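You operate a simulated robot arm through the tools that you are given. There is no shell and no other tool. Be economical: measure what you need, move in short steps, check, and stop when the job is done.

You run a simulated robot arm. Do the job below in one go: nothing can be reset, and whatever is moved stays where it is left.

JOB
Wipe the soot off the jar candle and press its wooden lid back on.
Fine: lid off on the white table first; pink cloth, laid back; the candle stays unlit.

The check looks at the end state, three seconds after you hand in, the way a careful person would. Anything else that was tipped, shoved, dropped, spilled or broken makes it a failure. Lids that push on must go on centred and level and be pressed home; caps that screw on are set level and turned clockwise until they are tight. Flat cloth is picked up by pressing the open fingertips on it (5 to 10 N) and closing them slowly along it; thin cloth reads only 2 to 8 mm in the jaws.

ROBOT AND FRAMES
A 6-joint arm with a two-finger parallel gripper, fixed in place. Base frame: the origin is at the foot of the arm, x ahead of it, y to its left, z up. Lengths are in m, angles in degrees, forces in N, time in s.
With the tool pointing down near the work surface it reaches from about 0.44 to 0.86 m from the base axis. Its first joint turns from -115.0 to 115.0 degrees. Payload 4.2 kg.
The TCP is the grasp point between the finger pads, 0.023 m short of the fingertips. In the tool frame z runs along the fingers and y along their closing line. Largest opening 0.094 m; finger width 0.038, thickness 0.01; the body of the gripper, 0.054 by 0.096 m, starts 0.039 m behind the TCP.
Orientation is that of the tool frame in the base frame, as [roll, pitch, yaw] about the fixed x, y, z axes, in that order (R = Rz(yaw) Ry(pitch) Rx(roll)). With the fingers straight down and closing along the base's y, the tool's x points along the base's -x, its y along +y and its z along -z.

CONTROLS
- The arm moves only by the tool jog_arm. Its arguments are lists of equal length, an entry for each row: "dr": the turn, a rotation vector about the tool's x, y, z in units of 60 degrees (1.0 is 60 degrees), a list of three; "travel": the shift along the tool's x, y, z in units of 250 mm (1.0 is 250 mm), a list of three; "fingers": the closure in counts, from 0 (fully open) to 255 (shut). In form: {"dr": [[wx, wy, wz], ...], "travel": [[x, y, z], ...], "fingers": [fingers, ...]}. A call has 1 to 10 rows; each row is the pose to reach, as a shift and turn from the pose commanded when the call began, along the tool's axes at that moment. A call with a number of a shift or a turn outside -1 to 1 is refused whole. Rows are played at 5 a second. More than 0.05 m and 8.6 degrees between two rows, or a gripper value outside its range, and nothing of the call is played. A pose out of reach is approached as far as the arm can. The call stops where the force on the tool passes 40 N (or 10 N more than at its start, if that is more) or the arm is blocked; 0.2 s more then pass. Each finger travels about 0.108 m/s and halts on what it meets, pressing with about 21 N; the grip force reading is that of the motor and also rises with nothing between the fingers. The clock runs only during rows and for 0.2 s after the last one: add rows that repeat a pose to give the fingers time. The reply holds the time, the measured pose of the TCP, the force on the tool along the base axes, the opening and the grip force, in the units named above and with some noise.
- Cameras (640 x 400 px; columns grow to the right, rows downward): "scene" is fixed at [0.2151, 0.6432, 1.3923]; the picture's right is [-0.86, -0.51, 0.00], its down [-0.25, 0.42, -0.88] and it looks along [0.45, -0.75, -0.48] (base axes); focal length 313 px, centre (320, 200). "wrist" rides on the gripper at [-0.039, 0, -0.044] in the tool frame; the picture's right is [0.00, -1.00, 0.00], its down [0.97, 0.00, -0.24] and it looks along [0.24, 0.00, 0.97] (tool axes); focal length 218 px, centre (320, 200). There is no depth. A picture from a camera that has moved, and an enlarged one, comes with that camera's place and axes in the base frame and with its lens. The place of the scene camera against the robot may be out by one fixed shift of up to 0.018 m in any direction.
- snapshot(camera): a new picture of that camera. The clock stands still meanwhile.
- slide_trunk(by): slides the trunk up (or, below 0, down) by that many m; the arm rides with it, the base frame stays. It gives what a move gives, with no picture.
- enlarge(camera, box): a new picture of the part [left, top, right, bottom] of that camera's present view, enlarged. The clock stands still meanwhile.
- sign_off(): hands the job in; it is judged then, once.

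Go step by step. Nothing tells you positions but the pictures and the camera data: compare them with the known pose of the tool, close in by small moves and look again before you grip or let go. The budget is 120 turns and 84 pictures, counting those below and the enlarged ones. Unless the task says otherwise, let go and move clear before handing in, and close with one line.

The tools are called after "Call:" by a JSON object that holds its "fn" and its "kwargs". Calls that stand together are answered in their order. jog_arm: Moves the arm, as the interface text tells. Its arguments: {"type":"object","properties":{"dr":{"type":"array"},"travel":{"type":"array"},"fingers":{"type":"array"}},"required":["dr","travel","fingers"]} The other tools are called the same way: slide_trunk (by) slides the trunk up or down; snapshot (camera) takes a picture; enlarge (camera, box) takes an enlarged picture of a part of a camera's view; sign_off () hands the job in.

At the start:

```text
time: 0.0
position: [0.5961, 0.092, 1.128]
orientation: [-180.0, 0.0, -180.0]
force: [0.4, 0.3, 0.9]
gripper_width: 0.094
grip_force: 0.0
trunk travel left (down, up): [-0.675, 0.315]
```

scene: 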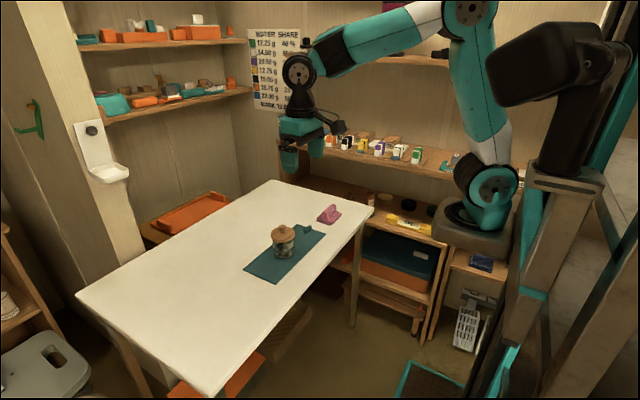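
wrist: 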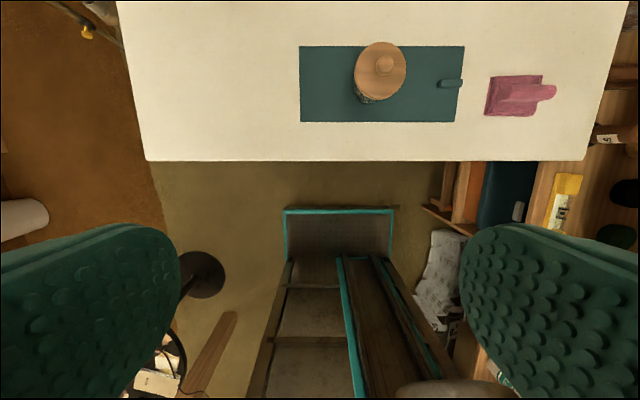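

I see the jar candle with its wooden lid on a teal mat, at about (0.75, 0.00), and the pink cloth at about (0.73, -0.28). I'll look closer before moving.

Call:
{"fn": "enlarge", "kwargs": {"camera": "scene", "box": [230, 190, 360, 290]}}

Call:
{"fn": "enlarge", "kwargs": {"camera": "wrist", "box": [290, 20, 570, 170]}}

```text
4.00 times, centred on (295, 240) of scene
camera zoom: at [0.2151, 0.6432, 1.3923], right [-0.86, -0.51, 0.0], down [-0.25, 0.42, -0.88], along [0.45, -0.75, -0.48], focal length 1254 px, centre (420, 40)
```

zoom: 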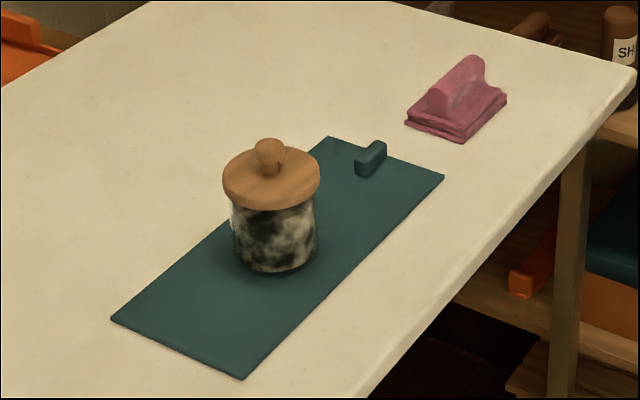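

```text
2.29 times, centred on (430, 95) of wrist
camera zoom: at [0.6343, 0.0906, 1.1716], right [0.0, -1.0, 0.0], down [-0.97, 0.0, 0.24], along [-0.24, 0.0, -0.97], focal length 499 px, centre (69, 440)
```

zoom: 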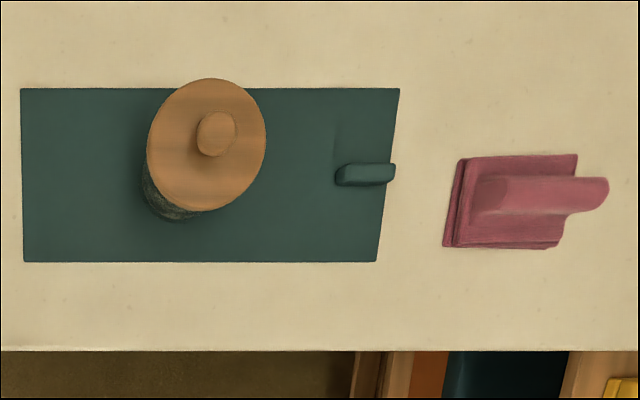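

The sooty glass jar has a wooden lid with a knob, with the knob top at about (0.751, -0.003, 0.82). I'm moving above the knob to check alignment.

Call:
{"fn": "jog_arm", "kwargs": {"dr": [[0, 0, 0], [0, 0, 0], [0, 0, 0], [0, 0, 0], [0, 0, 0], [0, 0, 0], [0, 0, 0], [0, 0, 0]], "travel": [[-0.0775, -0.0475, 0.089], [-0.155, -0.095, 0.178], [-0.2325, -0.1425, 0.267], [-0.31, -0.19, 0.356], [-0.3875, -0.2375, 0.445], [-0.465, -0.285, 0.534], [-0.5425, -0.3325, 0.623], [-0.62, -0.38, 0.712]], "fingers": [0, 0, 0, 0, 0, 0, 0, 0]}}

Call:
{"fn": "snapshot", "kwargs": {"camera": "wrist"}}

Call:
{"fn": "snapshot", "kwargs": {"camera": "scene"}}

```text
time: 1.8
position: [0.7517, -0.0036, 0.9482]
orientation: [-179.9, 0.0, -180.0]
force: [-0.2, 0.1, -0.4]
gripper_width: 0.094
grip_force: 0.1
trunk travel left (down, up): [-0.675, 0.315]
```

```text
79 pictures are left
camera wrist: at [0.7901, -0.0041, 0.9923], right [0.0, -1.0, 0.0], down [-0.97, 0.0, 0.24], along [-0.24, 0.0, -0.97], focal length 218 px, centre (320, 200)
```

wrist: 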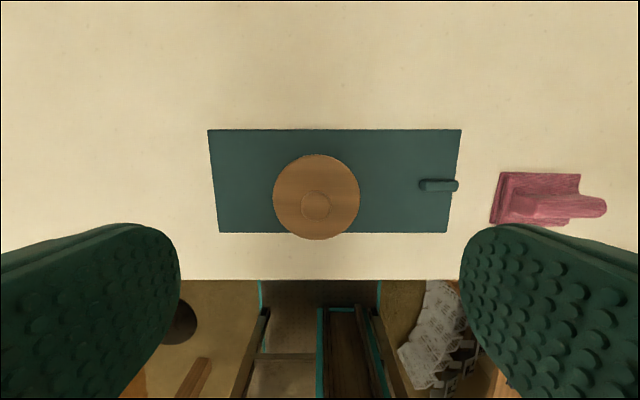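

```text
78 pictures are left
```

scene: 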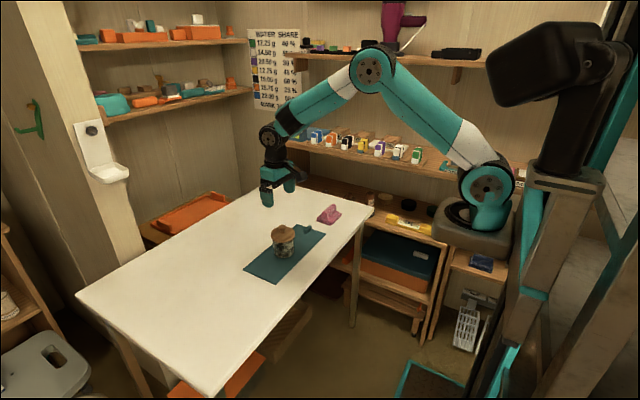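

The knob axis looks to be at about (0.746, -0.001), with the lid top at about 0.80 and the knob top at about 0.83. I'm moving partway down and centring before I check again.

Call:
{"fn": "jog_arm", "kwargs": {"dr": [[0, 0, 0], [0, 0, 0], [0, 0, 0]], "travel": [[0.01, 0.005, 0.08], [0.022, 0.01, 0.16], [0.022, 0.01, 0.24]], "fingers": [0, 0, 0]}}

Call:
{"fn": "snapshot", "kwargs": {"camera": "wrist"}}

Call:
{"fn": "enlarge", "kwargs": {"camera": "scene", "box": [230, 170, 360, 270]}}

```text
time: 2.6
position: [0.7459, -0.0016, 0.8887]
orientation: [-180.0, 0.1, -179.9]
force: [-0.5, -0.4, -0.1]
gripper_width: 0.094
grip_force: 0.0
trunk travel left (down, up): [-0.675, 0.315]
```

```text
77 pictures are left
camera wrist: at [0.7841, -0.0024, 0.9331], right [0.0, -1.0, 0.0], down [-0.97, 0.0, 0.24], along [-0.24, 0.0, -0.97], focal length 218 px, centre (320, 200)
```

wrist: 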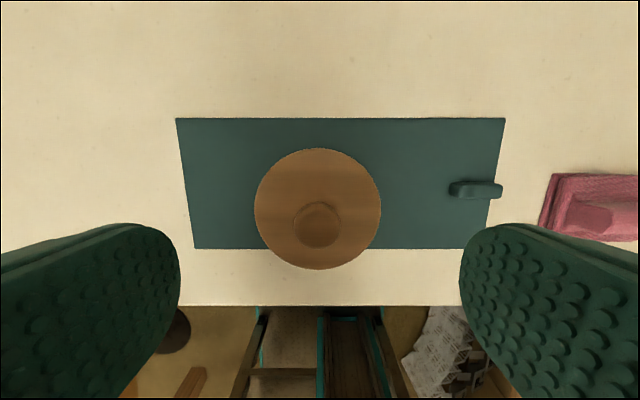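

```text
4.00 times, centred on (295, 220) of scene
camera zoom: at [0.2151, 0.6432, 1.3923], right [-0.86, -0.51, 0.0], down [-0.25, 0.42, -0.88], along [0.45, -0.75, -0.48], focal length 1254 px, centre (420, 120)
```

zoom: 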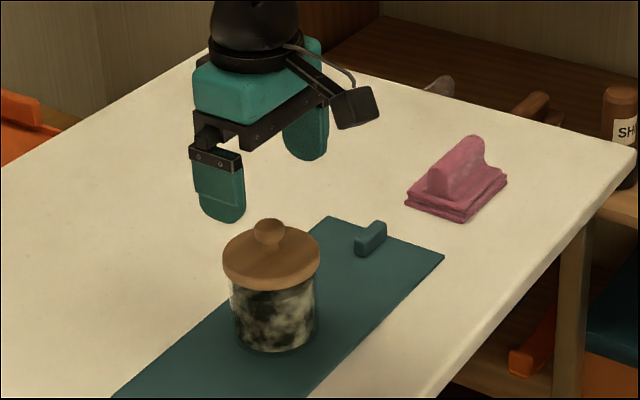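

The knob lines up with the tool at (0.746, -0.0015). I'm lowering to TCP z 0.832 and closing on it slowly.

Call:
{"fn": "jog_arm", "kwargs": {"dr": [[0, 0, 0], [0, 0, 0], [0, 0, 0], [0, 0, 0], [0, 0, 0], [0, 0, 0], [0, 0, 0], [0, 0, 0]], "travel": [[0, 0, 0.08], [0, 0, 0.16], [0, 0, 0.22], [0, 0, 0.228], [0, 0, 0.228], [0, 0, 0.228], [0, 0, 0.228], [0, 0, 0.228]], "fingers": [0, 0, 0, 60, 120, 160, 180, 180]}}

Call:
{"fn": "enlarge", "kwargs": {"camera": "scene", "box": [230, 170, 360, 270]}}

Call:
{"fn": "snapshot", "kwargs": {"camera": "wrist"}}

```text
time: 4.4
position: [0.746, -0.0023, 0.8332]
orientation: [179.9, 0.0, -180.0]
force: [-0.3, -0.4, 0.6]
gripper_width: 0.0278
grip_force: 0.1
trunk travel left (down, up): [-0.675, 0.315]
```

```text
4.00 times, centred on (295, 220) of scene
camera zoom: at [0.2151, 0.6432, 1.3923], right [-0.86, -0.51, 0.0], down [-0.25, 0.42, -0.88], along [0.45, -0.75, -0.48], focal length 1254 px, centre (420, 120)
```

zoom: 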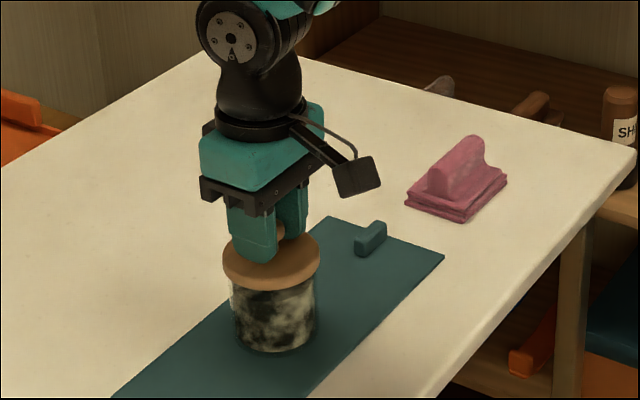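

```text
74 pictures are left
camera wrist: at [0.7839, -0.0022, 0.877], right [0.0, -1.0, 0.0], down [-0.97, 0.0, 0.24], along [-0.24, 0.0, -0.97], focal length 218 px, centre (320, 200)
```

wrist: 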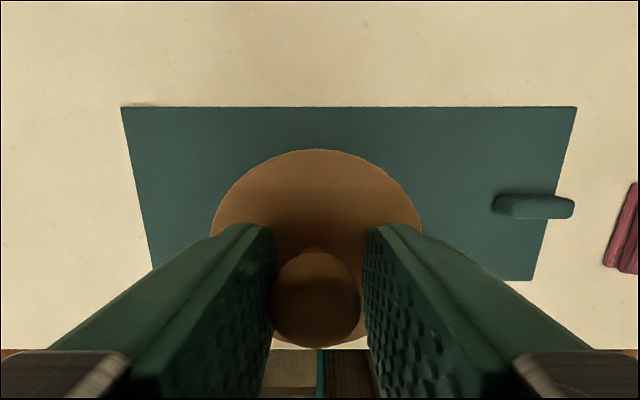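

The fingers straddle the knob, centred. I'm dropping 3 mm more and gripping.

Call:
{"fn": "jog_arm", "kwargs": {"dr": [[0, 0, 0], [0, 0, 0], [0, 0, 0], [0, 0, 0], [0, 0, 0]], "travel": [[0, 0, 0.012], [0, 0.001, 0.016], [0, 0.001, 0.016], [0, 0.001, 0.016], [0, 0.001, 0.016]], "fingers": [180, 190, 200, 220, 230]}}

```text
time: 5.6
position: [0.7458, 0.0001, 0.831]
orientation: [179.9, 0.3, 180.0]
force: [-1.3, 3.1, 27.0]
gripper_width: 0.023
grip_force: 21.6
trunk travel left (down, up): [-0.675, 0.315]
```

I've got the knob (23 mm wide) and the tips are resting on the lid at about z 0.808. I'm lifting slowly and checking whether the jar stays put.

Call:
{"fn": "jog_arm", "kwargs": {"dr": [[0, 0, 0], [0, 0, 0], [0, 0, 0], [0, 0, 0], [0, 0, 0], [0, 0, 0]], "travel": [[0, 0, -0.008], [0, 0, -0.016], [0, 0, -0.024], [0, 0, -0.034], [0, 0, -0.044], [0, 0, -0.06]], "fingers": [240, 240, 240, 240, 240, 240]}}

Call:
{"fn": "enlarge", "kwargs": {"camera": "scene", "box": [230, 170, 360, 270]}}

```text
time: 7.0
position: [0.745, -0.0012, 0.8439]
orientation: [180.0, -0.1, -180.0]
force: [0.2, -0.8, -0.2]
gripper_width: 0.0231
grip_force: 20.8
trunk travel left (down, up): [-0.675, 0.315]
```

```text
4.00 times, centred on (295, 220) of scene
camera zoom: at [0.2151, 0.6432, 1.3923], right [-0.86, -0.51, 0.0], down [-0.25, 0.42, -0.88], along [0.45, -0.75, -0.48], focal length 1254 px, centre (420, 120)
```

zoom: 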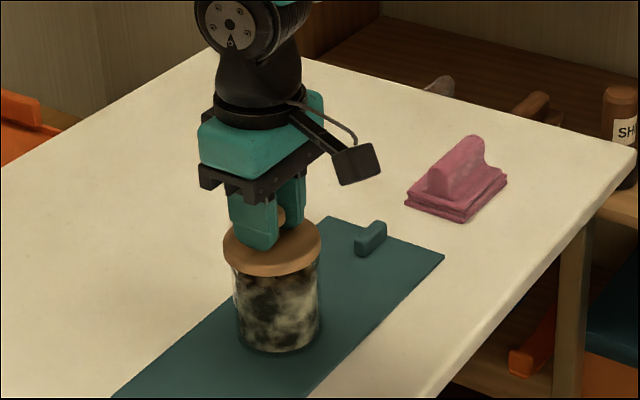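

The lid has come off and the jar's base stays on the mat. I'm lifting further.

Call:
{"fn": "jog_arm", "kwargs": {"dr": [[0, 0, 0], [0, 0, 0], [0, 0, 0], [0, 0, 0]], "travel": [[0, 0, -0.05], [0, 0, -0.13], [0, 0, -0.22], [0, 0, -0.3]], "fingers": [240, 240, 240, 240]}}

Call:
{"fn": "enlarge", "kwargs": {"camera": "scene", "box": [230, 170, 360, 270]}}

```text
time: 8.0
position: [0.7469, -0.0004, 0.9195]
orientation: [180.0, 0.0, 179.9]
force: [0.6, -0.4, -0.5]
gripper_width: 0.023
grip_force: 21.2
trunk travel left (down, up): [-0.675, 0.315]
```

```text
4.00 times, centred on (295, 220) of scene
camera zoom: at [0.2151, 0.6432, 1.3923], right [-0.86, -0.51, 0.0], down [-0.25, 0.42, -0.88], along [0.45, -0.75, -0.48], focal length 1254 px, centre (420, 120)
```

zoom: 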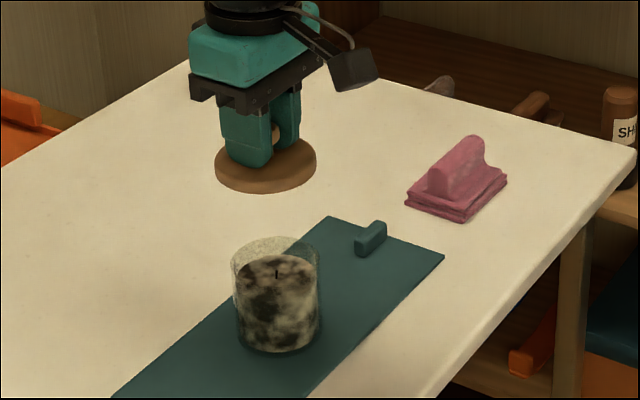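

The jar is open and the candle with its wick is visible. I'm carrying the lid to the bare white table near (0.72, 0.24).

Call:
{"fn": "jog_arm", "kwargs": {"dr": [[0, 0, 0], [0, 0, 0], [0, 0, 0], [0, 0, 0], [0, 0, 0], [0, 0, 0], [0, 0, 0], [0, 0, 0], [0, 0, 0], [0, 0, 0]], "travel": [[0.013, 0.12, 0], [0.027, 0.24, 0], [0.04, 0.36, 0], [0.054, 0.48, 0], [0.067, 0.6, 0], [0.081, 0.72, 0.05], [0.094, 0.84, 0.15], [0.108, 0.96, 0.28], [0.108, 0.96, 0.4], [0.108, 0.96, 0.5]], "fingers": [240, 240, 240, 240, 240, 240, 240, 240, 240, 240]}}

Call:
{"fn": "snapshot", "kwargs": {"camera": "scene"}}

Call:
{"fn": "snapshot", "kwargs": {"camera": "wrist"}}

```text
time: 10.2
position: [0.72, 0.2408, 0.7949]
orientation: [180.0, 0.0, -180.0]
force: [-0.1, 0.6, -0.7]
gripper_width: 0.0231
grip_force: 20.9
trunk travel left (down, up): [-0.675, 0.315]
```

```text
71 pictures are left
```

scene: 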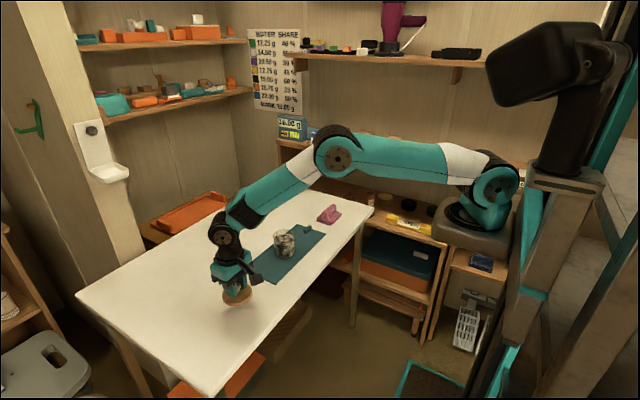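

```text
70 pictures are left
camera wrist: at [0.7573, 0.2397, 0.8384], right [0.0, -1.0, 0.0], down [-0.97, 0.0, 0.24], along [-0.24, 0.0, -0.97], focal length 218 px, centre (320, 200)
```

wrist: 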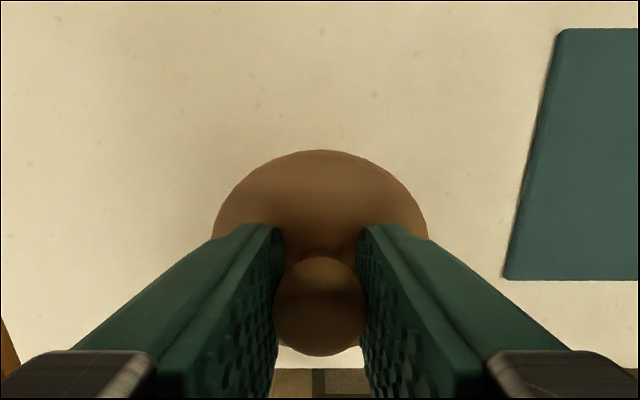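

The lid is above bare table. I'm lowering it until it touches.

Call:
{"fn": "jog_arm", "kwargs": {"dr": [[0, 0, 0], [0, 0, 0], [0, 0, 0], [0, 0, 0], [0, 0, 0], [0, 0, 0]], "travel": [[0, 0, 0.02], [0, 0, 0.04], [0, 0, 0.06], [0, 0, 0.072], [0, 0, 0.084], [0, 0, 0.096]], "fingers": [240, 240, 240, 240, 240, 240]}}

```text
time: 11.6
position: [0.7196, 0.2381, 0.7689]
orientation: [-180.0, -0.1, -180.0]
force: [-0.1, -0.6, -0.9]
gripper_width: 0.0231
grip_force: 20.5
trunk travel left (down, up): [-0.675, 0.315]
```

Call:
{"fn": "jog_arm", "kwargs": {"dr": [[0, 0, 0], [0, 0, 0], [0, 0, 0], [0, 0, 0]], "travel": [[0, 0, 0.006], [0, 0, 0.012], [0, 0, 0.018], [0, 0, 0.024]], "fingers": [240, 240, 240, 240]}}

Call:
{"fn": "enlarge", "kwargs": {"camera": "scene", "box": [190, 240, 290, 320]}}

```text
time: 12.6
position: [0.7196, 0.2388, 0.7646]
orientation: [179.9, -0.1, -180.0]
force: [0.2, -0.3, -0.9]
gripper_width: 0.023
grip_force: 20.8
trunk travel left (down, up): [-0.675, 0.315]
```

```text
5.00 times, centred on (240, 280) of scene
camera zoom: at [0.2151, 0.6432, 1.3923], right [-0.86, -0.51, 0.0], down [-0.25, 0.42, -0.88], along [0.45, -0.75, -0.48], focal length 1567 px, centre (720, -200)
```

zoom: 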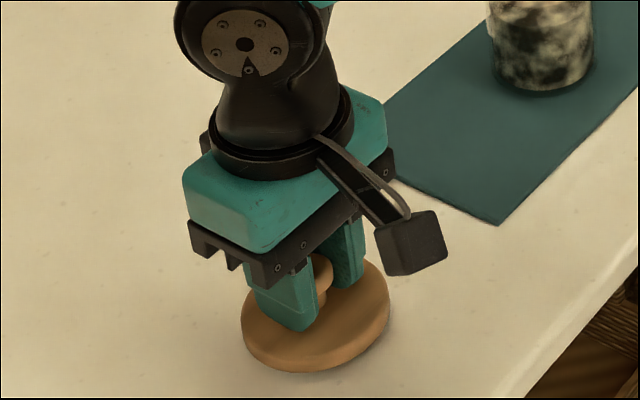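

I'm still just above the table, so I'll keep lowering.

Call:
{"fn": "jog_arm", "kwargs": {"dr": [[0, 0, 0], [0, 0, 0], [0, 0, 0], [0, 0, 0]], "travel": [[0, 0, 0.006], [0, 0, 0.012], [0, 0, 0.018], [0, 0, 0.024]], "fingers": [240, 240, 240, 240]}}

```text
time: 13.6
position: [0.721, 0.2388, 0.7569]
orientation: [-180.0, 0.1, 180.0]
force: [-0.7, 0.1, -1.3]
gripper_width: 0.0231
grip_force: 21.2
trunk travel left (down, up): [-0.675, 0.315]
```

Call:
{"fn": "jog_arm", "kwargs": {"dr": [[0, 0, 0], [0, 0, 0], [0, 0, 0]], "travel": [[0, 0, 0.006], [0, 0, 0.012], [0, 0, 0.016]], "fingers": [240, 240, 240]}}

Call:
{"fn": "enlarge", "kwargs": {"camera": "scene", "box": [190, 240, 290, 320]}}

```text
time: 14.4
position: [0.7196, 0.2404, 0.7559]
orientation: [-180.0, 0.1, 179.9]
force: [-1.1, -2.0, 7.0]
gripper_width: 0.0226
grip_force: 21.1
trunk travel left (down, up): [-0.675, 0.315]
```

```text
5.00 times, centred on (240, 280) of scene
camera zoom: at [0.2151, 0.6432, 1.3923], right [-0.86, -0.51, 0.0], down [-0.25, 0.42, -0.88], along [0.45, -0.75, -0.48], focal length 1567 px, centre (720, -200)
```

zoom: 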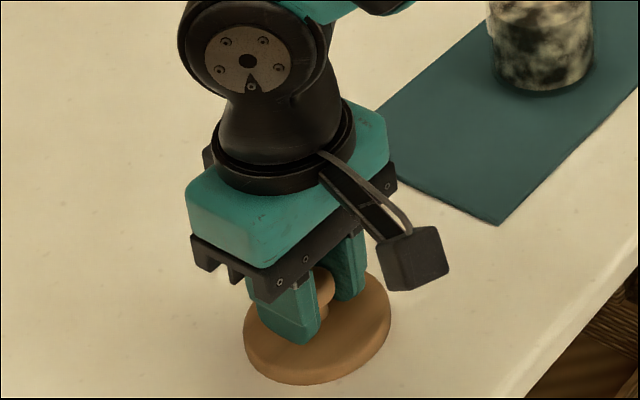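

Contact at z 0.756, so the lid is resting flat on the table. I'm releasing it and rising.

Call:
{"fn": "jog_arm", "kwargs": {"dr": [[0, 0, 0], [0, 0, 0], [0, 0, 0], [0, 0, 0], [0, 0, 0], [0, 0, 0], [0, 0, 0], [0, 0, 0]], "travel": [[0, 0, -0.006], [0, 0, -0.006], [0, 0, -0.006], [0, 0, -0.02], [0, 0, -0.1], [0, 0, -0.25], [0, 0, -0.4], [0, 0, -0.6]], "fingers": [200, 150, 120, 100, 80, 40, 0, 0]}}

Call:
{"fn": "snapshot", "kwargs": {"camera": "wrist"}}

```text
time: 16.2
position: [0.7181, 0.2408, 0.9029]
orientation: [180.0, -0.1, 180.0]
force: [0.1, 0.5, -0.8]
gripper_width: 0.0941
grip_force: 0.1
trunk travel left (down, up): [-0.675, 0.315]
```

```text
67 pictures are left
camera wrist: at [0.7556, 0.239, 0.947], right [0.0, -1.0, 0.0], down [-0.97, 0.0, 0.24], along [-0.24, 0.0, -0.97], focal length 218 px, centre (320, 200)
```

wrist: 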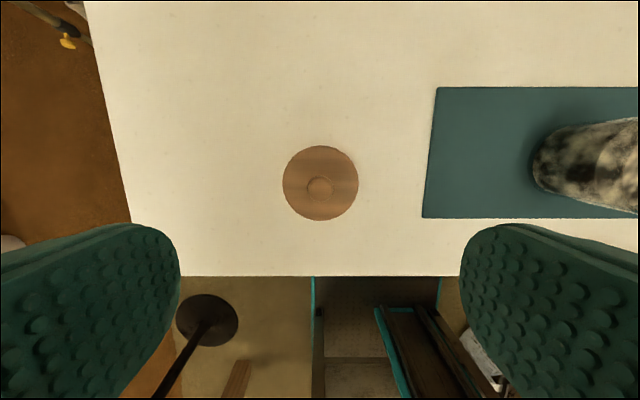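

The lid is sitting flat on the table. I'm moving toward the jar and cloth and looking down at the jar on the way.

Call:
{"fn": "jog_arm", "kwargs": {"dr": [[0, 0, 0], [0, 0, 0], [0, 0, 0], [0, 0, 0], [0, 0, 0], [0, 0, 0], [0, 0, 0]], "travel": [[0, -0.14, -0.05], [0, -0.28, -0.1], [0, -0.42, -0.15], [0, -0.56, -0.2], [0, -0.7, -0.2], [0, -0.84, -0.2], [0, -0.98, -0.2]], "fingers": [0, 0, 0, 0, 0, 0, 0]}}

Call:
{"fn": "enlarge", "kwargs": {"camera": "wrist", "box": [220, 80, 420, 205]}}

Call:
{"fn": "snapshot", "kwargs": {"camera": "wrist"}}

Call:
{"fn": "enlarge", "kwargs": {"camera": "scene", "box": [260, 215, 310, 265]}}

```text
time: 17.8
position: [0.718, -0.007, 0.9539]
orientation: [180.0, 0.2, -179.9]
force: [0.2, 0.5, 0.5]
gripper_width: 0.0941
grip_force: 0.1
trunk travel left (down, up): [-0.675, 0.315]
```

```text
3.20 times, centred on (320, 142) of wrist
camera zoom: at [0.7558, -0.0078, 0.9972], right [0.0, -1.0, 0.0], down [-0.97, 0.0, 0.24], along [-0.24, 0.0, -0.97], focal length 698 px, centre (320, 384)
```

zoom: 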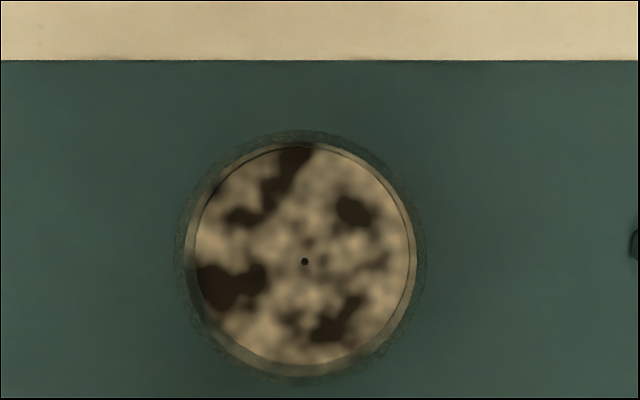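

```text
65 pictures are left
camera wrist: at [0.7558, -0.0078, 0.9972], right [0.0, -1.0, 0.0], down [-0.97, 0.0, 0.24], along [-0.24, 0.0, -0.97], focal length 218 px, centre (320, 200)
```

wrist: 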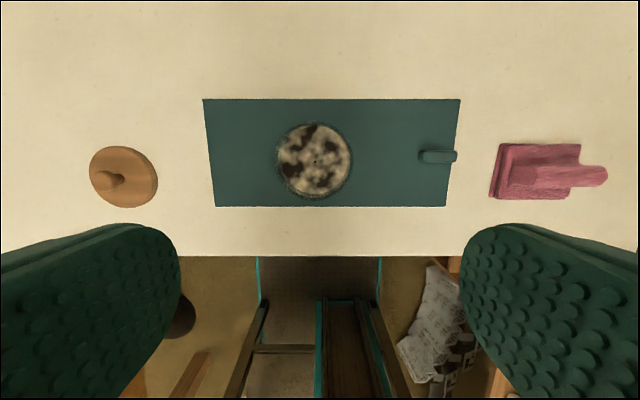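

```text
8.00 times, centred on (285, 240) of scene
camera zoom: at [0.2151, 0.6432, 1.3923], right [-0.86, -0.51, 0.0], down [-0.25, 0.42, -0.88], along [0.45, -0.75, -0.48], focal length 2507 px, centre (600, -120)
```

zoom: 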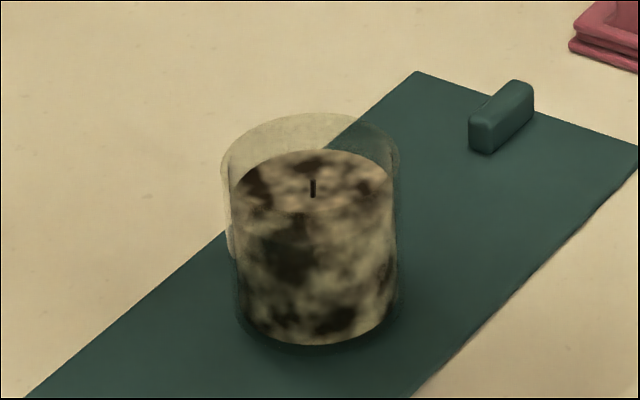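

The soot sits on the wax top, which is recessed about 15 mm below the rim, and shows on the side too. I'm moving over the pink cloth while turning so the fingers close along x, across its ridge.

Call:
{"fn": "jog_arm", "kwargs": {"dr": [[0, 0, 0.125], [0, 0, 0.25], [0, 0, 0.375], [0, 0, 0.5], [0, 0, 0.625], [0, 0, 0.75], [0, 0, 0.875], [0, 0, 1.0]], "travel": [[-0.004, -0.12, 0], [-0.008, -0.24, 0], [-0.012, -0.36, 0], [-0.016, -0.5, 0], [-0.02, -0.62, 0], [-0.024, -0.74, 0], [-0.028, -0.87, 0], [-0.028, -1.0, 0]], "fingers": [0, 0, 0, 0, 0, 0, 0, 0]}}

Call:
{"fn": "jog_arm", "kwargs": {"dr": [[0, 0, 0.125], [0, 0, 0.25], [0, 0, 0.375], [0, 0, 0.5]], "travel": [[0, 0, 0.05], [0, 0, 0.1], [0, 0, 0.15], [0, 0, 0.2]], "fingers": [0, 0, 0, 0]}}

Call:
{"fn": "snapshot", "kwargs": {"camera": "wrist"}}

Call:
{"fn": "enlarge", "kwargs": {"camera": "scene", "box": [270, 170, 370, 240]}}

```text
time: 19.6
position: [0.7246, -0.2552, 0.953]
orientation: [179.9, 0.0, 119.9]
force: [0.0, 0.6, 1.0]
gripper_width: 0.0939
grip_force: 0.0
trunk travel left (down, up): [-0.675, 0.315]
```

```text
time: 20.6
position: [0.7243, -0.2559, 0.9031]
orientation: [-180.0, 0.0, 89.8]
force: [-0.4, -0.5, 1.1]
gripper_width: 0.094
grip_force: 0.0
trunk travel left (down, up): [-0.675, 0.315]
```

```text
63 pictures are left
camera wrist: at [0.7235, -0.2957, 0.9473], right [-1.0, 0.0, 0.0], down [0.0, 0.97, 0.24], along [0.0, 0.24, -0.97], focal length 218 px, centre (320, 200)
```

wrist: 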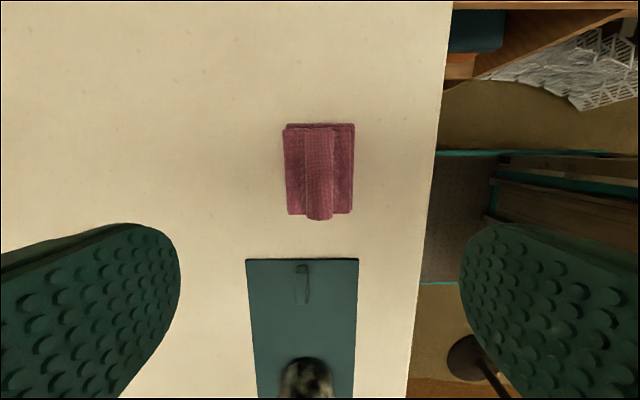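

```text
5.71 times, centred on (320, 205) of scene
camera zoom: at [0.2151, 0.6432, 1.3923], right [-0.86, -0.51, 0.0], down [-0.25, 0.42, -0.88], along [0.45, -0.75, -0.48], focal length 1791 px, centre (320, 171)
```

zoom: 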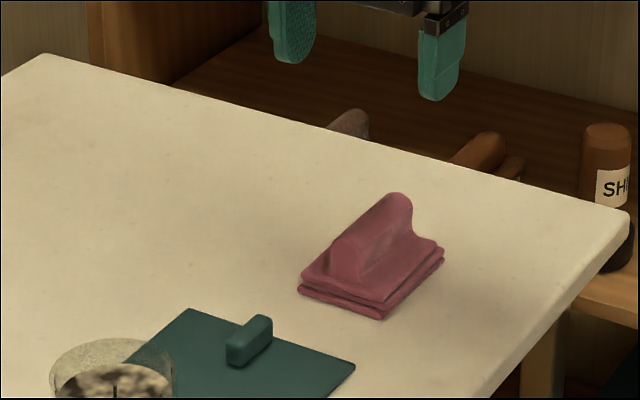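

The cloth centre is at about (0.7245, -0.272) with the ridge running along y. I'm centring and descending astride the ridge.

Call:
{"fn": "jog_arm", "kwargs": {"dr": [[0, 0, 0], [0, 0, 0], [0, 0, 0], [0, 0, 0], [0, 0, 0]], "travel": [[-0.03, 0, 0.1], [-0.064, 0, 0.2], [-0.064, 0.001, 0.32], [-0.064, 0.001, 0.42], [-0.064, 0.001, 0.5]], "fingers": [0, 0, 0, 30, 80]}}

Call:
{"fn": "snapshot", "kwargs": {"camera": "wrist"}}

Call:
{"fn": "enlarge", "kwargs": {"camera": "scene", "box": [270, 170, 370, 240]}}

```text
time: 21.8
position: [0.7259, -0.271, 0.7783]
orientation: [180.0, 0.0, 90.1]
force: [-0.5, 0.3, 0.7]
gripper_width: 0.0647
grip_force: 0.0
trunk travel left (down, up): [-0.675, 0.315]
```

```text
61 pictures are left
camera wrist: at [0.7252, -0.3111, 0.8224], right [-1.0, 0.0, 0.0], down [0.0, 0.97, 0.24], along [0.0, 0.24, -0.97], focal length 218 px, centre (320, 200)
```

wrist: 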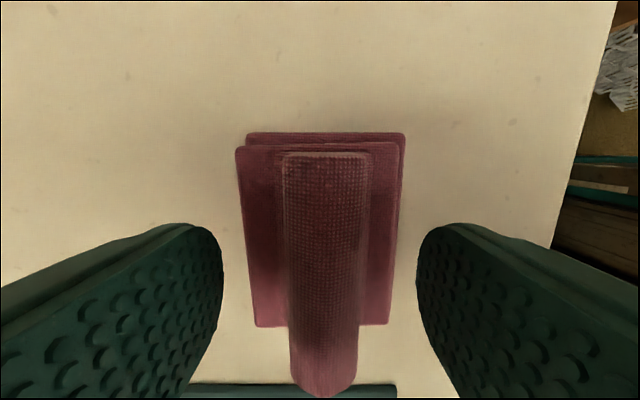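

```text
5.71 times, centred on (320, 205) of scene
camera zoom: at [0.2151, 0.6432, 1.3923], right [-0.86, -0.51, 0.0], down [-0.25, 0.42, -0.88], along [0.45, -0.75, -0.48], focal length 1791 px, centre (320, 171)
```

zoom: 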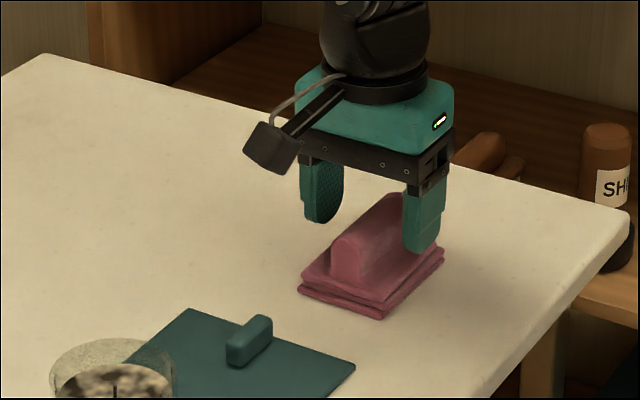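

The fingers straddle the ridge. I'm lowering 9 mm more and closing slowly on it.

Call:
{"fn": "jog_arm", "kwargs": {"dr": [[0, 0, 0], [0, 0, 0], [0, 0, 0], [0, 0, 0], [0, 0, 0], [0, 0, 0], [0, 0, 0], [0, 0, 0]], "travel": [[0, -0.004, 0.02], [0, -0.006, 0.036], [0, -0.006, 0.036], [0, -0.006, 0.036], [0, -0.006, 0.036], [0, -0.006, 0.036], [0, -0.006, 0.036], [0, -0.006, 0.036]], "fingers": [80, 100, 140, 170, 190, 210, 230, 240]}}

Call:
{"fn": "snapshot", "kwargs": {"camera": "wrist"}}

```text
time: 23.6
position: [0.7241, -0.2699, 0.7705]
orientation: [180.0, 0.0, 90.1]
force: [-0.9, 0.3, 0.5]
gripper_width: 0.0233
grip_force: 21.1
trunk travel left (down, up): [-0.675, 0.315]
```

```text
59 pictures are left
camera wrist: at [0.7238, -0.311, 0.8136], right [-1.0, 0.0, 0.0], down [0.0, 0.97, 0.24], along [0.0, 0.24, -0.97], focal length 218 px, centre (320, 200)
```

wrist: 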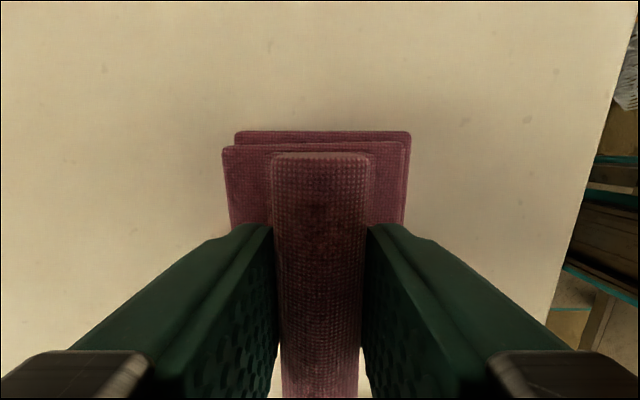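

The cloth is gripped (23 mm ridge). I'm lifting it and looking at how it hangs.

Call:
{"fn": "jog_arm", "kwargs": {"dr": [[0, 0, 0], [0, 0, 0], [0, 0, 0], [0, 0, 0], [0, 0, 0], [0, 0, 0]], "travel": [[0, 0, -0.02], [0, 0, -0.06], [0, 0, -0.14], [0, 0, -0.26], [0, 0, -0.4], [0, 0, -0.5]], "fingers": [240, 240, 240, 240, 240, 240]}}

Call:
{"fn": "snapshot", "kwargs": {"camera": "wrist"}}

Call:
{"fn": "enlarge", "kwargs": {"camera": "scene", "box": [255, 160, 375, 260]}}

```text
time: 25.0
position: [0.7235, -0.2725, 0.8942]
orientation: [-180.0, 0.0, 90.0]
force: [0.0, 0.4, -1.0]
gripper_width: 0.0233
grip_force: 21.6
trunk travel left (down, up): [-0.675, 0.315]
```

```text
58 pictures are left
camera wrist: at [0.7221, -0.3117, 0.9379], right [-1.0, 0.0, 0.0], down [0.0, 0.97, 0.24], along [0.0, 0.24, -0.97], focal length 218 px, centre (320, 200)
```

wrist: 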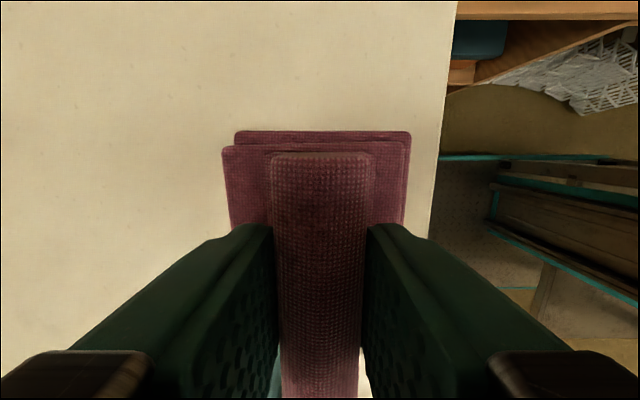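

```text
4.00 times, centred on (315, 210) of scene
camera zoom: at [0.2151, 0.6432, 1.3923], right [-0.86, -0.51, 0.0], down [-0.25, 0.42, -0.88], along [0.45, -0.75, -0.48], focal length 1254 px, centre (340, 160)
```

zoom: 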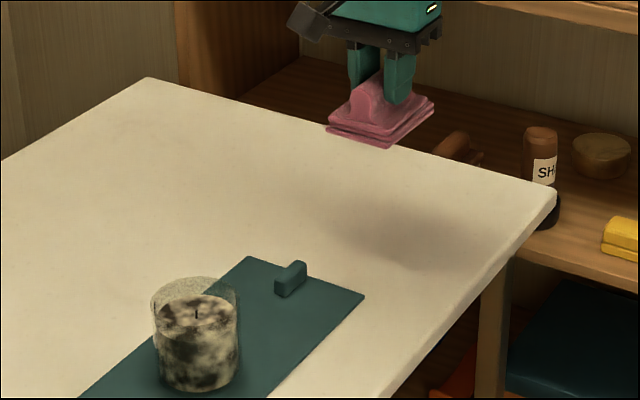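

The cloth is a firm folded pad with its underside about 50 mm below the TCP. I'll carry it over the jar and first try wiping from the top.

Call:
{"fn": "jog_arm", "kwargs": {"dr": [[0, 0, 0], [0, 0, 0], [0, 0, 0], [0, 0, 0], [0, 0, 0], [0, 0, 0], [0, 0, 0], [0, 0, 0]], "travel": [[0.12, 0.01, 0], [0.24, 0.02, 0], [0.36, 0.03, 0], [0.48, 0.04, 0], [0.62, 0.05, 0], [0.75, 0.06, 0], [0.87, 0.07, 0], [1.0, 0.078, 0]], "fingers": [240, 240, 240, 240, 240, 240, 240, 240]}}

Call:
{"fn": "jog_arm", "kwargs": {"dr": [[0, 0, 0], [0, 0, 0], [0, 0, 0], [0, 0, 0]], "travel": [[0.04, 0, 0.04], [0.078, 0, 0.08], [0.078, 0, 0.12], [0.078, 0, 0.14]], "fingers": [240, 240, 240, 240]}}

Call:
{"fn": "enlarge", "kwargs": {"camera": "scene", "box": [250, 195, 320, 265]}}

```text
time: 26.8
position: [0.745, -0.0206, 0.8959]
orientation: [-180.0, 0.0, 89.9]
force: [-0.1, 0.3, -0.5]
gripper_width: 0.0234
grip_force: 20.8
trunk travel left (down, up): [-0.675, 0.315]
```

```text
time: 27.8
position: [0.745, -0.0025, 0.8601]
orientation: [-180.0, 0.1, 90.0]
force: [-0.4, -1.2, -0.7]
gripper_width: 0.0236
grip_force: 21.0
trunk travel left (down, up): [-0.675, 0.315]
```

```text
5.71 times, centred on (285, 230) of scene
camera zoom: at [0.2151, 0.6432, 1.3923], right [-0.86, -0.51, 0.0], down [-0.25, 0.42, -0.88], along [0.45, -0.75, -0.48], focal length 1791 px, centre (520, 29)
```

zoom: 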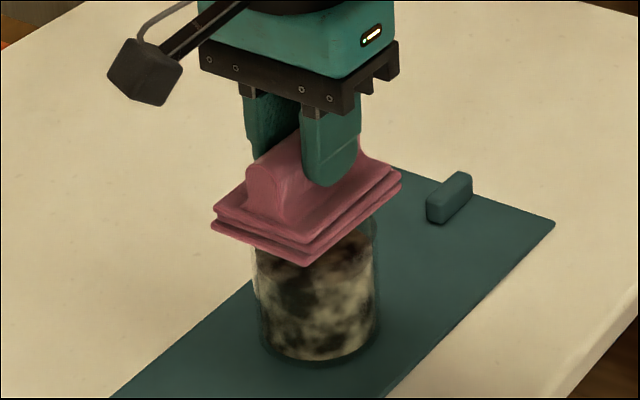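

The pad is right above the rim. I'm lowering in small steps to find contact.

Call:
{"fn": "jog_arm", "kwargs": {"dr": [[0, 0, 0], [0, 0, 0], [0, 0, 0], [0, 0, 0]], "travel": [[0, 0, 0.01], [0, 0, 0.02], [0, 0, 0.028], [0, 0, 0.036]], "fingers": [240, 240, 240, 240]}}

```text
time: 28.8
position: [0.7436, -0.0023, 0.8516]
orientation: [180.0, 0.0, 90.0]
force: [0.5, -0.1, 0.1]
gripper_width: 0.0235
grip_force: 21.1
trunk travel left (down, up): [-0.675, 0.315]
```

Call:
{"fn": "jog_arm", "kwargs": {"dr": [[0, 0, 0], [0, 0, 0], [0, 0, 0], [0, 0, 0]], "travel": [[0, 0, 0.006], [0, 0, 0.012], [0, 0, 0.018], [0, 0, 0.022]], "fingers": [240, 240, 240, 240]}}

Call:
{"fn": "enlarge", "kwargs": {"camera": "scene", "box": [250, 195, 320, 265]}}

```text
time: 29.8
position: [0.7437, -0.002, 0.846]
orientation: [180.0, 0.0, 90.0]
force: [-2.5, -1.8, 11.1]
gripper_width: 0.0234
grip_force: 20.5
trunk travel left (down, up): [-0.675, 0.315]
```

```text
5.71 times, centred on (285, 230) of scene
camera zoom: at [0.2151, 0.6432, 1.3923], right [-0.86, -0.51, 0.0], down [-0.25, 0.42, -0.88], along [0.45, -0.75, -0.48], focal length 1791 px, centre (520, 29)
```

zoom: 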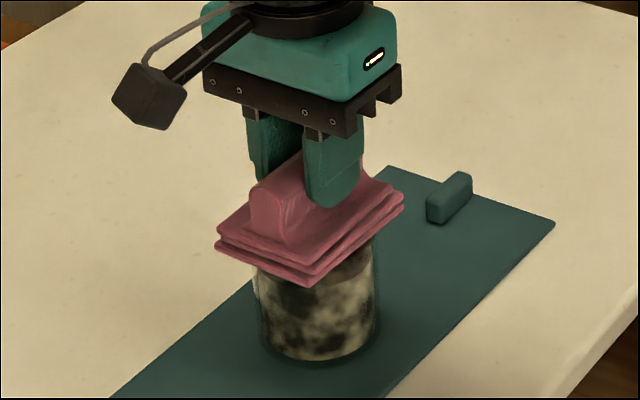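

Contact on the rim at 11 N (rim at about z 0.7955). I'll make a few gentle strokes here and see whether the soot changes.

Call:
{"fn": "jog_arm", "kwargs": {"dr": [[0, 0, 0], [0, 0, 0], [0, 0, 0], [0, 0, 0], [0, 0, 0], [0, 0, 0], [0, 0, 0], [0, 0, 0]], "travel": [[0.03, 0, -0.003], [0.03, 0.03, -0.003], [-0.03, 0.03, -0.003], [-0.03, -0.03, -0.003], [0.03, -0.03, -0.003], [0.03, 0, -0.003], [0, 0, -0.003], [0, 0, -0.15]], "fingers": [240, 240, 240, 240, 240, 240, 240, 240]}}

Call:
{"fn": "enlarge", "kwargs": {"camera": "scene", "box": [250, 195, 320, 265]}}

```text
time: 31.6
position: [0.7434, -0.0021, 0.8823]
orientation: [-179.9, 0.0, 90.0]
force: [-0.7, 0.6, -1.6]
gripper_width: 0.0234
grip_force: 21.2
trunk travel left (down, up): [-0.675, 0.315]
```

```text
5.71 times, centred on (285, 230) of scene
camera zoom: at [0.2151, 0.6432, 1.3923], right [-0.86, -0.51, 0.0], down [-0.25, 0.42, -0.88], along [0.45, -0.75, -0.48], focal length 1791 px, centre (520, 29)
```

zoom: 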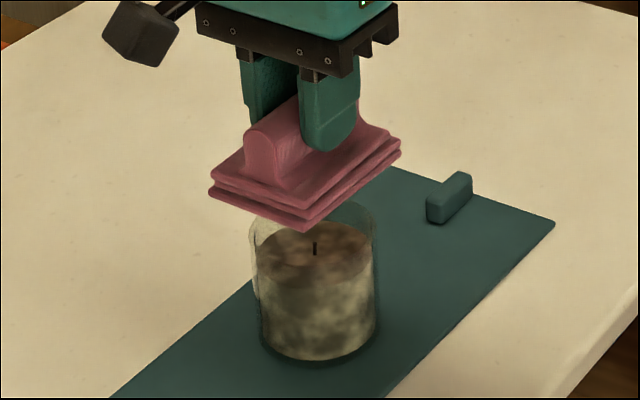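

The soot is fading with top strokes and the jar hasn't moved, so I'll repeat the wiping.

Call:
{"fn": "jog_arm", "kwargs": {"dr": [[0, 0, 0], [0, 0, 0], [0, 0, 0], [0, 0, 0], [0, 0, 0], [0, 0, 0], [0, 0, 0], [0, 0, 0], [0, 0, 0], [0, 0, 0]], "travel": [[0, 0, 0.1], [0, 0, 0.143], [0, 0, 0.147], [0.03, 0.03, 0.147], [-0.03, 0.03, 0.147], [-0.03, -0.03, 0.147], [0.03, -0.03, 0.147], [0.03, 0.03, 0.147], [-0.03, -0.03, 0.147], [0.03, 0, 0.147]], "fingers": [240, 240, 240, 240, 240, 240, 240, 240, 240, 240]}}

Call:
{"fn": "jog_arm", "kwargs": {"dr": [[0, 0, 0], [0, 0, 0], [0, 0, 0], [0, 0, 0], [0, 0, 0], [0, 0, 0], [0, 0, 0], [0, 0, 0], [0, 0, 0], [0, 0, 0]], "travel": [[-0.06, 0.03, 0], [-0.06, -0.03, 0], [0, -0.03, 0], [0, 0.03, 0], [-0.06, 0.03, 0], [-0.06, -0.03, 0], [0, -0.03, 0], [-0.03, 0, 0], [-0.03, 0, -0.05], [-0.03, 0, -0.15]], "fingers": [240, 240, 240, 240, 240, 240, 240, 240, 240, 240]}}

Call:
{"fn": "enlarge", "kwargs": {"camera": "scene", "box": [250, 195, 320, 265]}}

```text
time: 33.8
position: [0.7435, 0.0055, 0.846]
orientation: [-180.0, 0.0, 90.0]
force: [-0.9, -1.5, 3.1]
gripper_width: 0.0233
grip_force: 20.7
trunk travel left (down, up): [-0.675, 0.315]
```

```text
time: 36.0
position: [0.7449, -0.0041, 0.8819]
orientation: [-180.0, -0.1, 90.0]
force: [0.3, 0.0, -0.4]
gripper_width: 0.0234
grip_force: 21.3
trunk travel left (down, up): [-0.675, 0.315]
```

```text
5.71 times, centred on (285, 230) of scene
camera zoom: at [0.2151, 0.6432, 1.3923], right [-0.86, -0.51, 0.0], down [-0.25, 0.42, -0.88], along [0.45, -0.75, -0.48], focal length 1791 px, centre (520, 29)
```

zoom: 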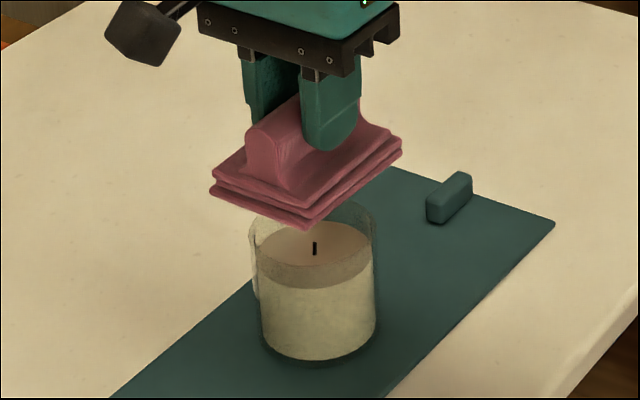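

The candle looks almost spotless. I'll do one more short round to be sure.

Call:
{"fn": "jog_arm", "kwargs": {"dr": [[0, 0, 0], [0, 0, 0], [0, 0, 0], [0, 0, 0], [0, 0, 0], [0, 0, 0], [0, 0, 0], [0, 0, 0], [0, 0, 0], [0, 0, 0]], "travel": [[0, 0, 0.1], [0.005, 0, 0.143], [0.005, 0, 0.147], [0.035, 0.03, 0.147], [-0.025, 0.03, 0.147], [-0.025, -0.03, 0.147], [0.035, -0.03, 0.147], [0.035, 0.03, 0.147], [-0.025, -0.03, 0.147], [0.035, 0, 0.147]], "fingers": [240, 240, 240, 240, 240, 240, 240, 240, 240, 240]}}

Call:
{"fn": "jog_arm", "kwargs": {"dr": [[0, 0, 0], [0, 0, 0], [0, 0, 0], [0, 0, 0], [0, 0, 0], [0, 0, 0], [0, 0, 0], [0, 0, 0], [0, 0, 0], [0, 0, 0]], "travel": [[-0.06, 0.03, 0], [-0.06, -0.03, 0], [0, -0.03, 0], [0, 0.03, 0], [-0.06, 0.03, 0], [-0.06, -0.03, 0], [0, -0.03, 0], [-0.03, 0, 0], [-0.03, 0, -0.05], [-0.03, 0, -0.2]], "fingers": [240, 240, 240, 240, 240, 240, 240, 240, 240, 240]}}

Call:
{"fn": "jog_arm", "kwargs": {"dr": [[0, 0, 0], [0, 0, 0], [0, 0, 0], [0, 0, 0], [0, 0, 0], [0, 0, 0], [0, 0, 0], [0, 0, 0]], "travel": [[-0.12, -0.01, 0], [-0.24, -0.02, 0], [-0.36, -0.03, 0], [-0.48, -0.04, 0], [-0.62, -0.05, 0], [-0.75, -0.06, 0], [-0.87, -0.07, 0], [-1.0, -0.078, 0]], "fingers": [240, 240, 240, 240, 240, 240, 240, 240]}}

Call:
{"fn": "enlarge", "kwargs": {"camera": "scene", "box": [255, 215, 315, 265]}}

```text
time: 38.2
position: [0.7444, 0.0062, 0.8461]
orientation: [-179.9, 0.1, 90.0]
force: [0.0, 0.5, 0.8]
gripper_width: 0.0232
grip_force: 21.5
trunk travel left (down, up): [-0.675, 0.315]
```

```text
time: 40.4
position: [0.7441, -0.0024, 0.8964]
orientation: [-179.9, 0.0, 90.1]
force: [0.1, 0.1, -0.5]
gripper_width: 0.0235
grip_force: 21.8
trunk travel left (down, up): [-0.675, 0.315]
```

```text
time: 42.2
position: [0.7242, -0.2511, 0.8966]
orientation: [-180.0, 0.1, 90.0]
force: [0.4, 0.4, -1.4]
gripper_width: 0.0235
grip_force: 20.5
trunk travel left (down, up): [-0.675, 0.315]
```

```text
8.00 times, centred on (285, 240) of scene
camera zoom: at [0.2151, 0.6432, 1.3923], right [-0.86, -0.51, 0.0], down [-0.25, 0.42, -0.88], along [0.45, -0.75, -0.48], focal length 2507 px, centre (600, -120)
```

zoom: 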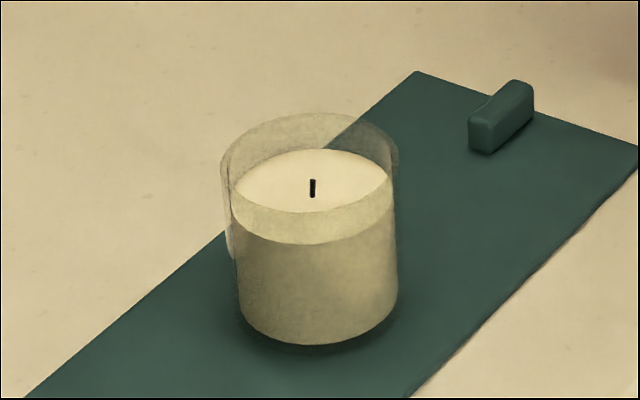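

The candle is clean and the jar is where it was. I'm laying the cloth back in its original spot.

Call:
{"fn": "jog_arm", "kwargs": {"dr": [[0, 0, 0], [0, 0, 0], [0, 0, 0], [0, 0, 0], [0, 0, 0], [0, 0, 0], [0, 0, 0]], "travel": [[-0.04, 0, 0.1], [-0.076, 0, 0.2], [-0.076, 0, 0.32], [-0.076, 0, 0.42], [-0.076, 0, 0.47], [-0.076, 0, 0.49], [-0.076, 0, 0.498]], "fingers": [240, 240, 240, 240, 240, 240, 240]}}

```text
time: 43.8
position: [0.7241, -0.2699, 0.7712]
orientation: [180.0, 0.0, 90.1]
force: [-0.7, 0.6, -0.4]
gripper_width: 0.0235
grip_force: 20.7
trunk travel left (down, up): [-0.675, 0.315]
```

Call:
{"fn": "jog_arm", "kwargs": {"dr": [[0, 0, 0], [0, 0, 0]], "travel": [[0, 0, 0.004], [0, 0, 0.006]], "fingers": [240, 240]}}

```text
time: 44.4
position: [0.7255, -0.272, 0.7701]
orientation: [180.0, 0.0, 89.9]
force: [0.1, -0.7, 0.0]
gripper_width: 0.0234
grip_force: 21.4
trunk travel left (down, up): [-0.675, 0.315]
```

Call:
{"fn": "jog_arm", "kwargs": {"dr": [[0, 0, 0], [0, 0, 0], [0, 0, 0]], "travel": [[0, 0, 0.003], [0, 0, 0.006], [0, 0, 0.008]], "fingers": [240, 240, 240]}}

```text
time: 45.2
position: [0.7233, -0.2694, 0.768]
orientation: [179.8, 0.1, 90.0]
force: [-3.2, 2.1, 12.6]
gripper_width: 0.0234
grip_force: 21.1
trunk travel left (down, up): [-0.675, 0.315]
```

The pad is on the table (12.6 N contact). I'm easing up 1 mm, releasing and rising.

Call:
{"fn": "jog_arm", "kwargs": {"dr": [[0, 0, 0], [0, 0, 0], [0, 0, 0], [0, 0, 0], [0, 0, 0], [0, 0, 0], [0, 0, 0], [0, 0, 0], [0, 0, 0]], "travel": [[0, 0, -0.004], [0, 0, -0.005], [0, 0, -0.005], [0, 0, -0.005], [0, 0, -0.03], [0, 0, -0.1], [0, 0, -0.25], [0, 0, -0.42], [0, 0, -0.6]], "fingers": [230, 180, 130, 80, 60, 30, 0, 0, 0]}}

Call:
{"fn": "snapshot", "kwargs": {"camera": "wrist"}}

```text
time: 47.2
position: [0.7239, -0.2725, 0.9181]
orientation: [-179.9, 0.0, 90.1]
force: [0.2, -0.1, -0.2]
gripper_width: 0.0941
grip_force: 0.0
trunk travel left (down, up): [-0.675, 0.315]
```

```text
51 pictures are left
camera wrist: at [0.7237, -0.3106, 0.9622], right [-1.0, 0.0, 0.0], down [0.0, 0.97, 0.24], along [0.0, 0.24, -0.97], focal length 218 px, centre (320, 200)
```

wrist: 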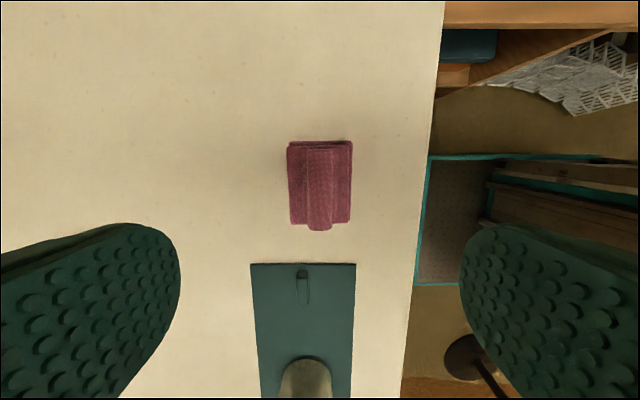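

The cloth is back flat where it was. I'm returning over the jar, turning the wrist back and measuring the rim centre.

Call:
{"fn": "jog_arm", "kwargs": {"dr": [[0, 0, -0.125], [0, 0, -0.25], [0, 0, -0.375], [0, 0, -0.5], [0, 0, -0.625], [0, 0, -0.75], [0, 0, -0.875], [0, 0, -1.0]], "travel": [[0.12, 0, -0.02], [0.24, 0, -0.04], [0.36, 0, -0.06], [0.5, 0, -0.08], [0.62, 0.02, -0.1], [0.75, 0.03, -0.12], [0.87, 0.05, -0.12], [1.0, 0.08, -0.12]], "fingers": [0, 0, 0, 0, 0, 0, 0, 0]}}

Call:
{"fn": "jog_arm", "kwargs": {"dr": [[0, 0, -0.125], [0, 0, -0.25], [0, 0, -0.375], [0, 0, -0.5]], "travel": [[0, 0, 0], [0, 0, 0], [0, 0, 0], [0, 0, 0]], "fingers": [0, 0, 0, 0]}}

Call:
{"fn": "enlarge", "kwargs": {"camera": "wrist", "box": [220, 130, 420, 255]}}

```text
time: 49.0
position: [0.7441, -0.0222, 0.9479]
orientation: [-180.0, 0.0, 150.1]
force: [0.3, -0.7, -0.3]
gripper_width: 0.094
grip_force: 0.0
trunk travel left (down, up): [-0.675, 0.315]
```

```text
time: 50.0
position: [0.745, -0.0193, 0.9479]
orientation: [-180.0, 0.0, -179.8]
force: [-0.3, -0.1, 0.0]
gripper_width: 0.094
grip_force: 0.1
trunk travel left (down, up): [-0.675, 0.315]
```

```text
3.20 times, centred on (320, 192) of wrist
camera zoom: at [0.7825, -0.0205, 0.9919], right [0.0, -1.0, 0.0], down [-0.97, 0.0, 0.24], along [-0.24, 0.0, -0.97], focal length 698 px, centre (320, 224)
```

zoom: 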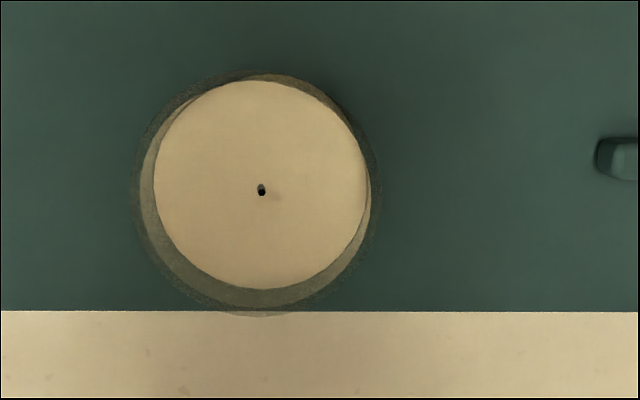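

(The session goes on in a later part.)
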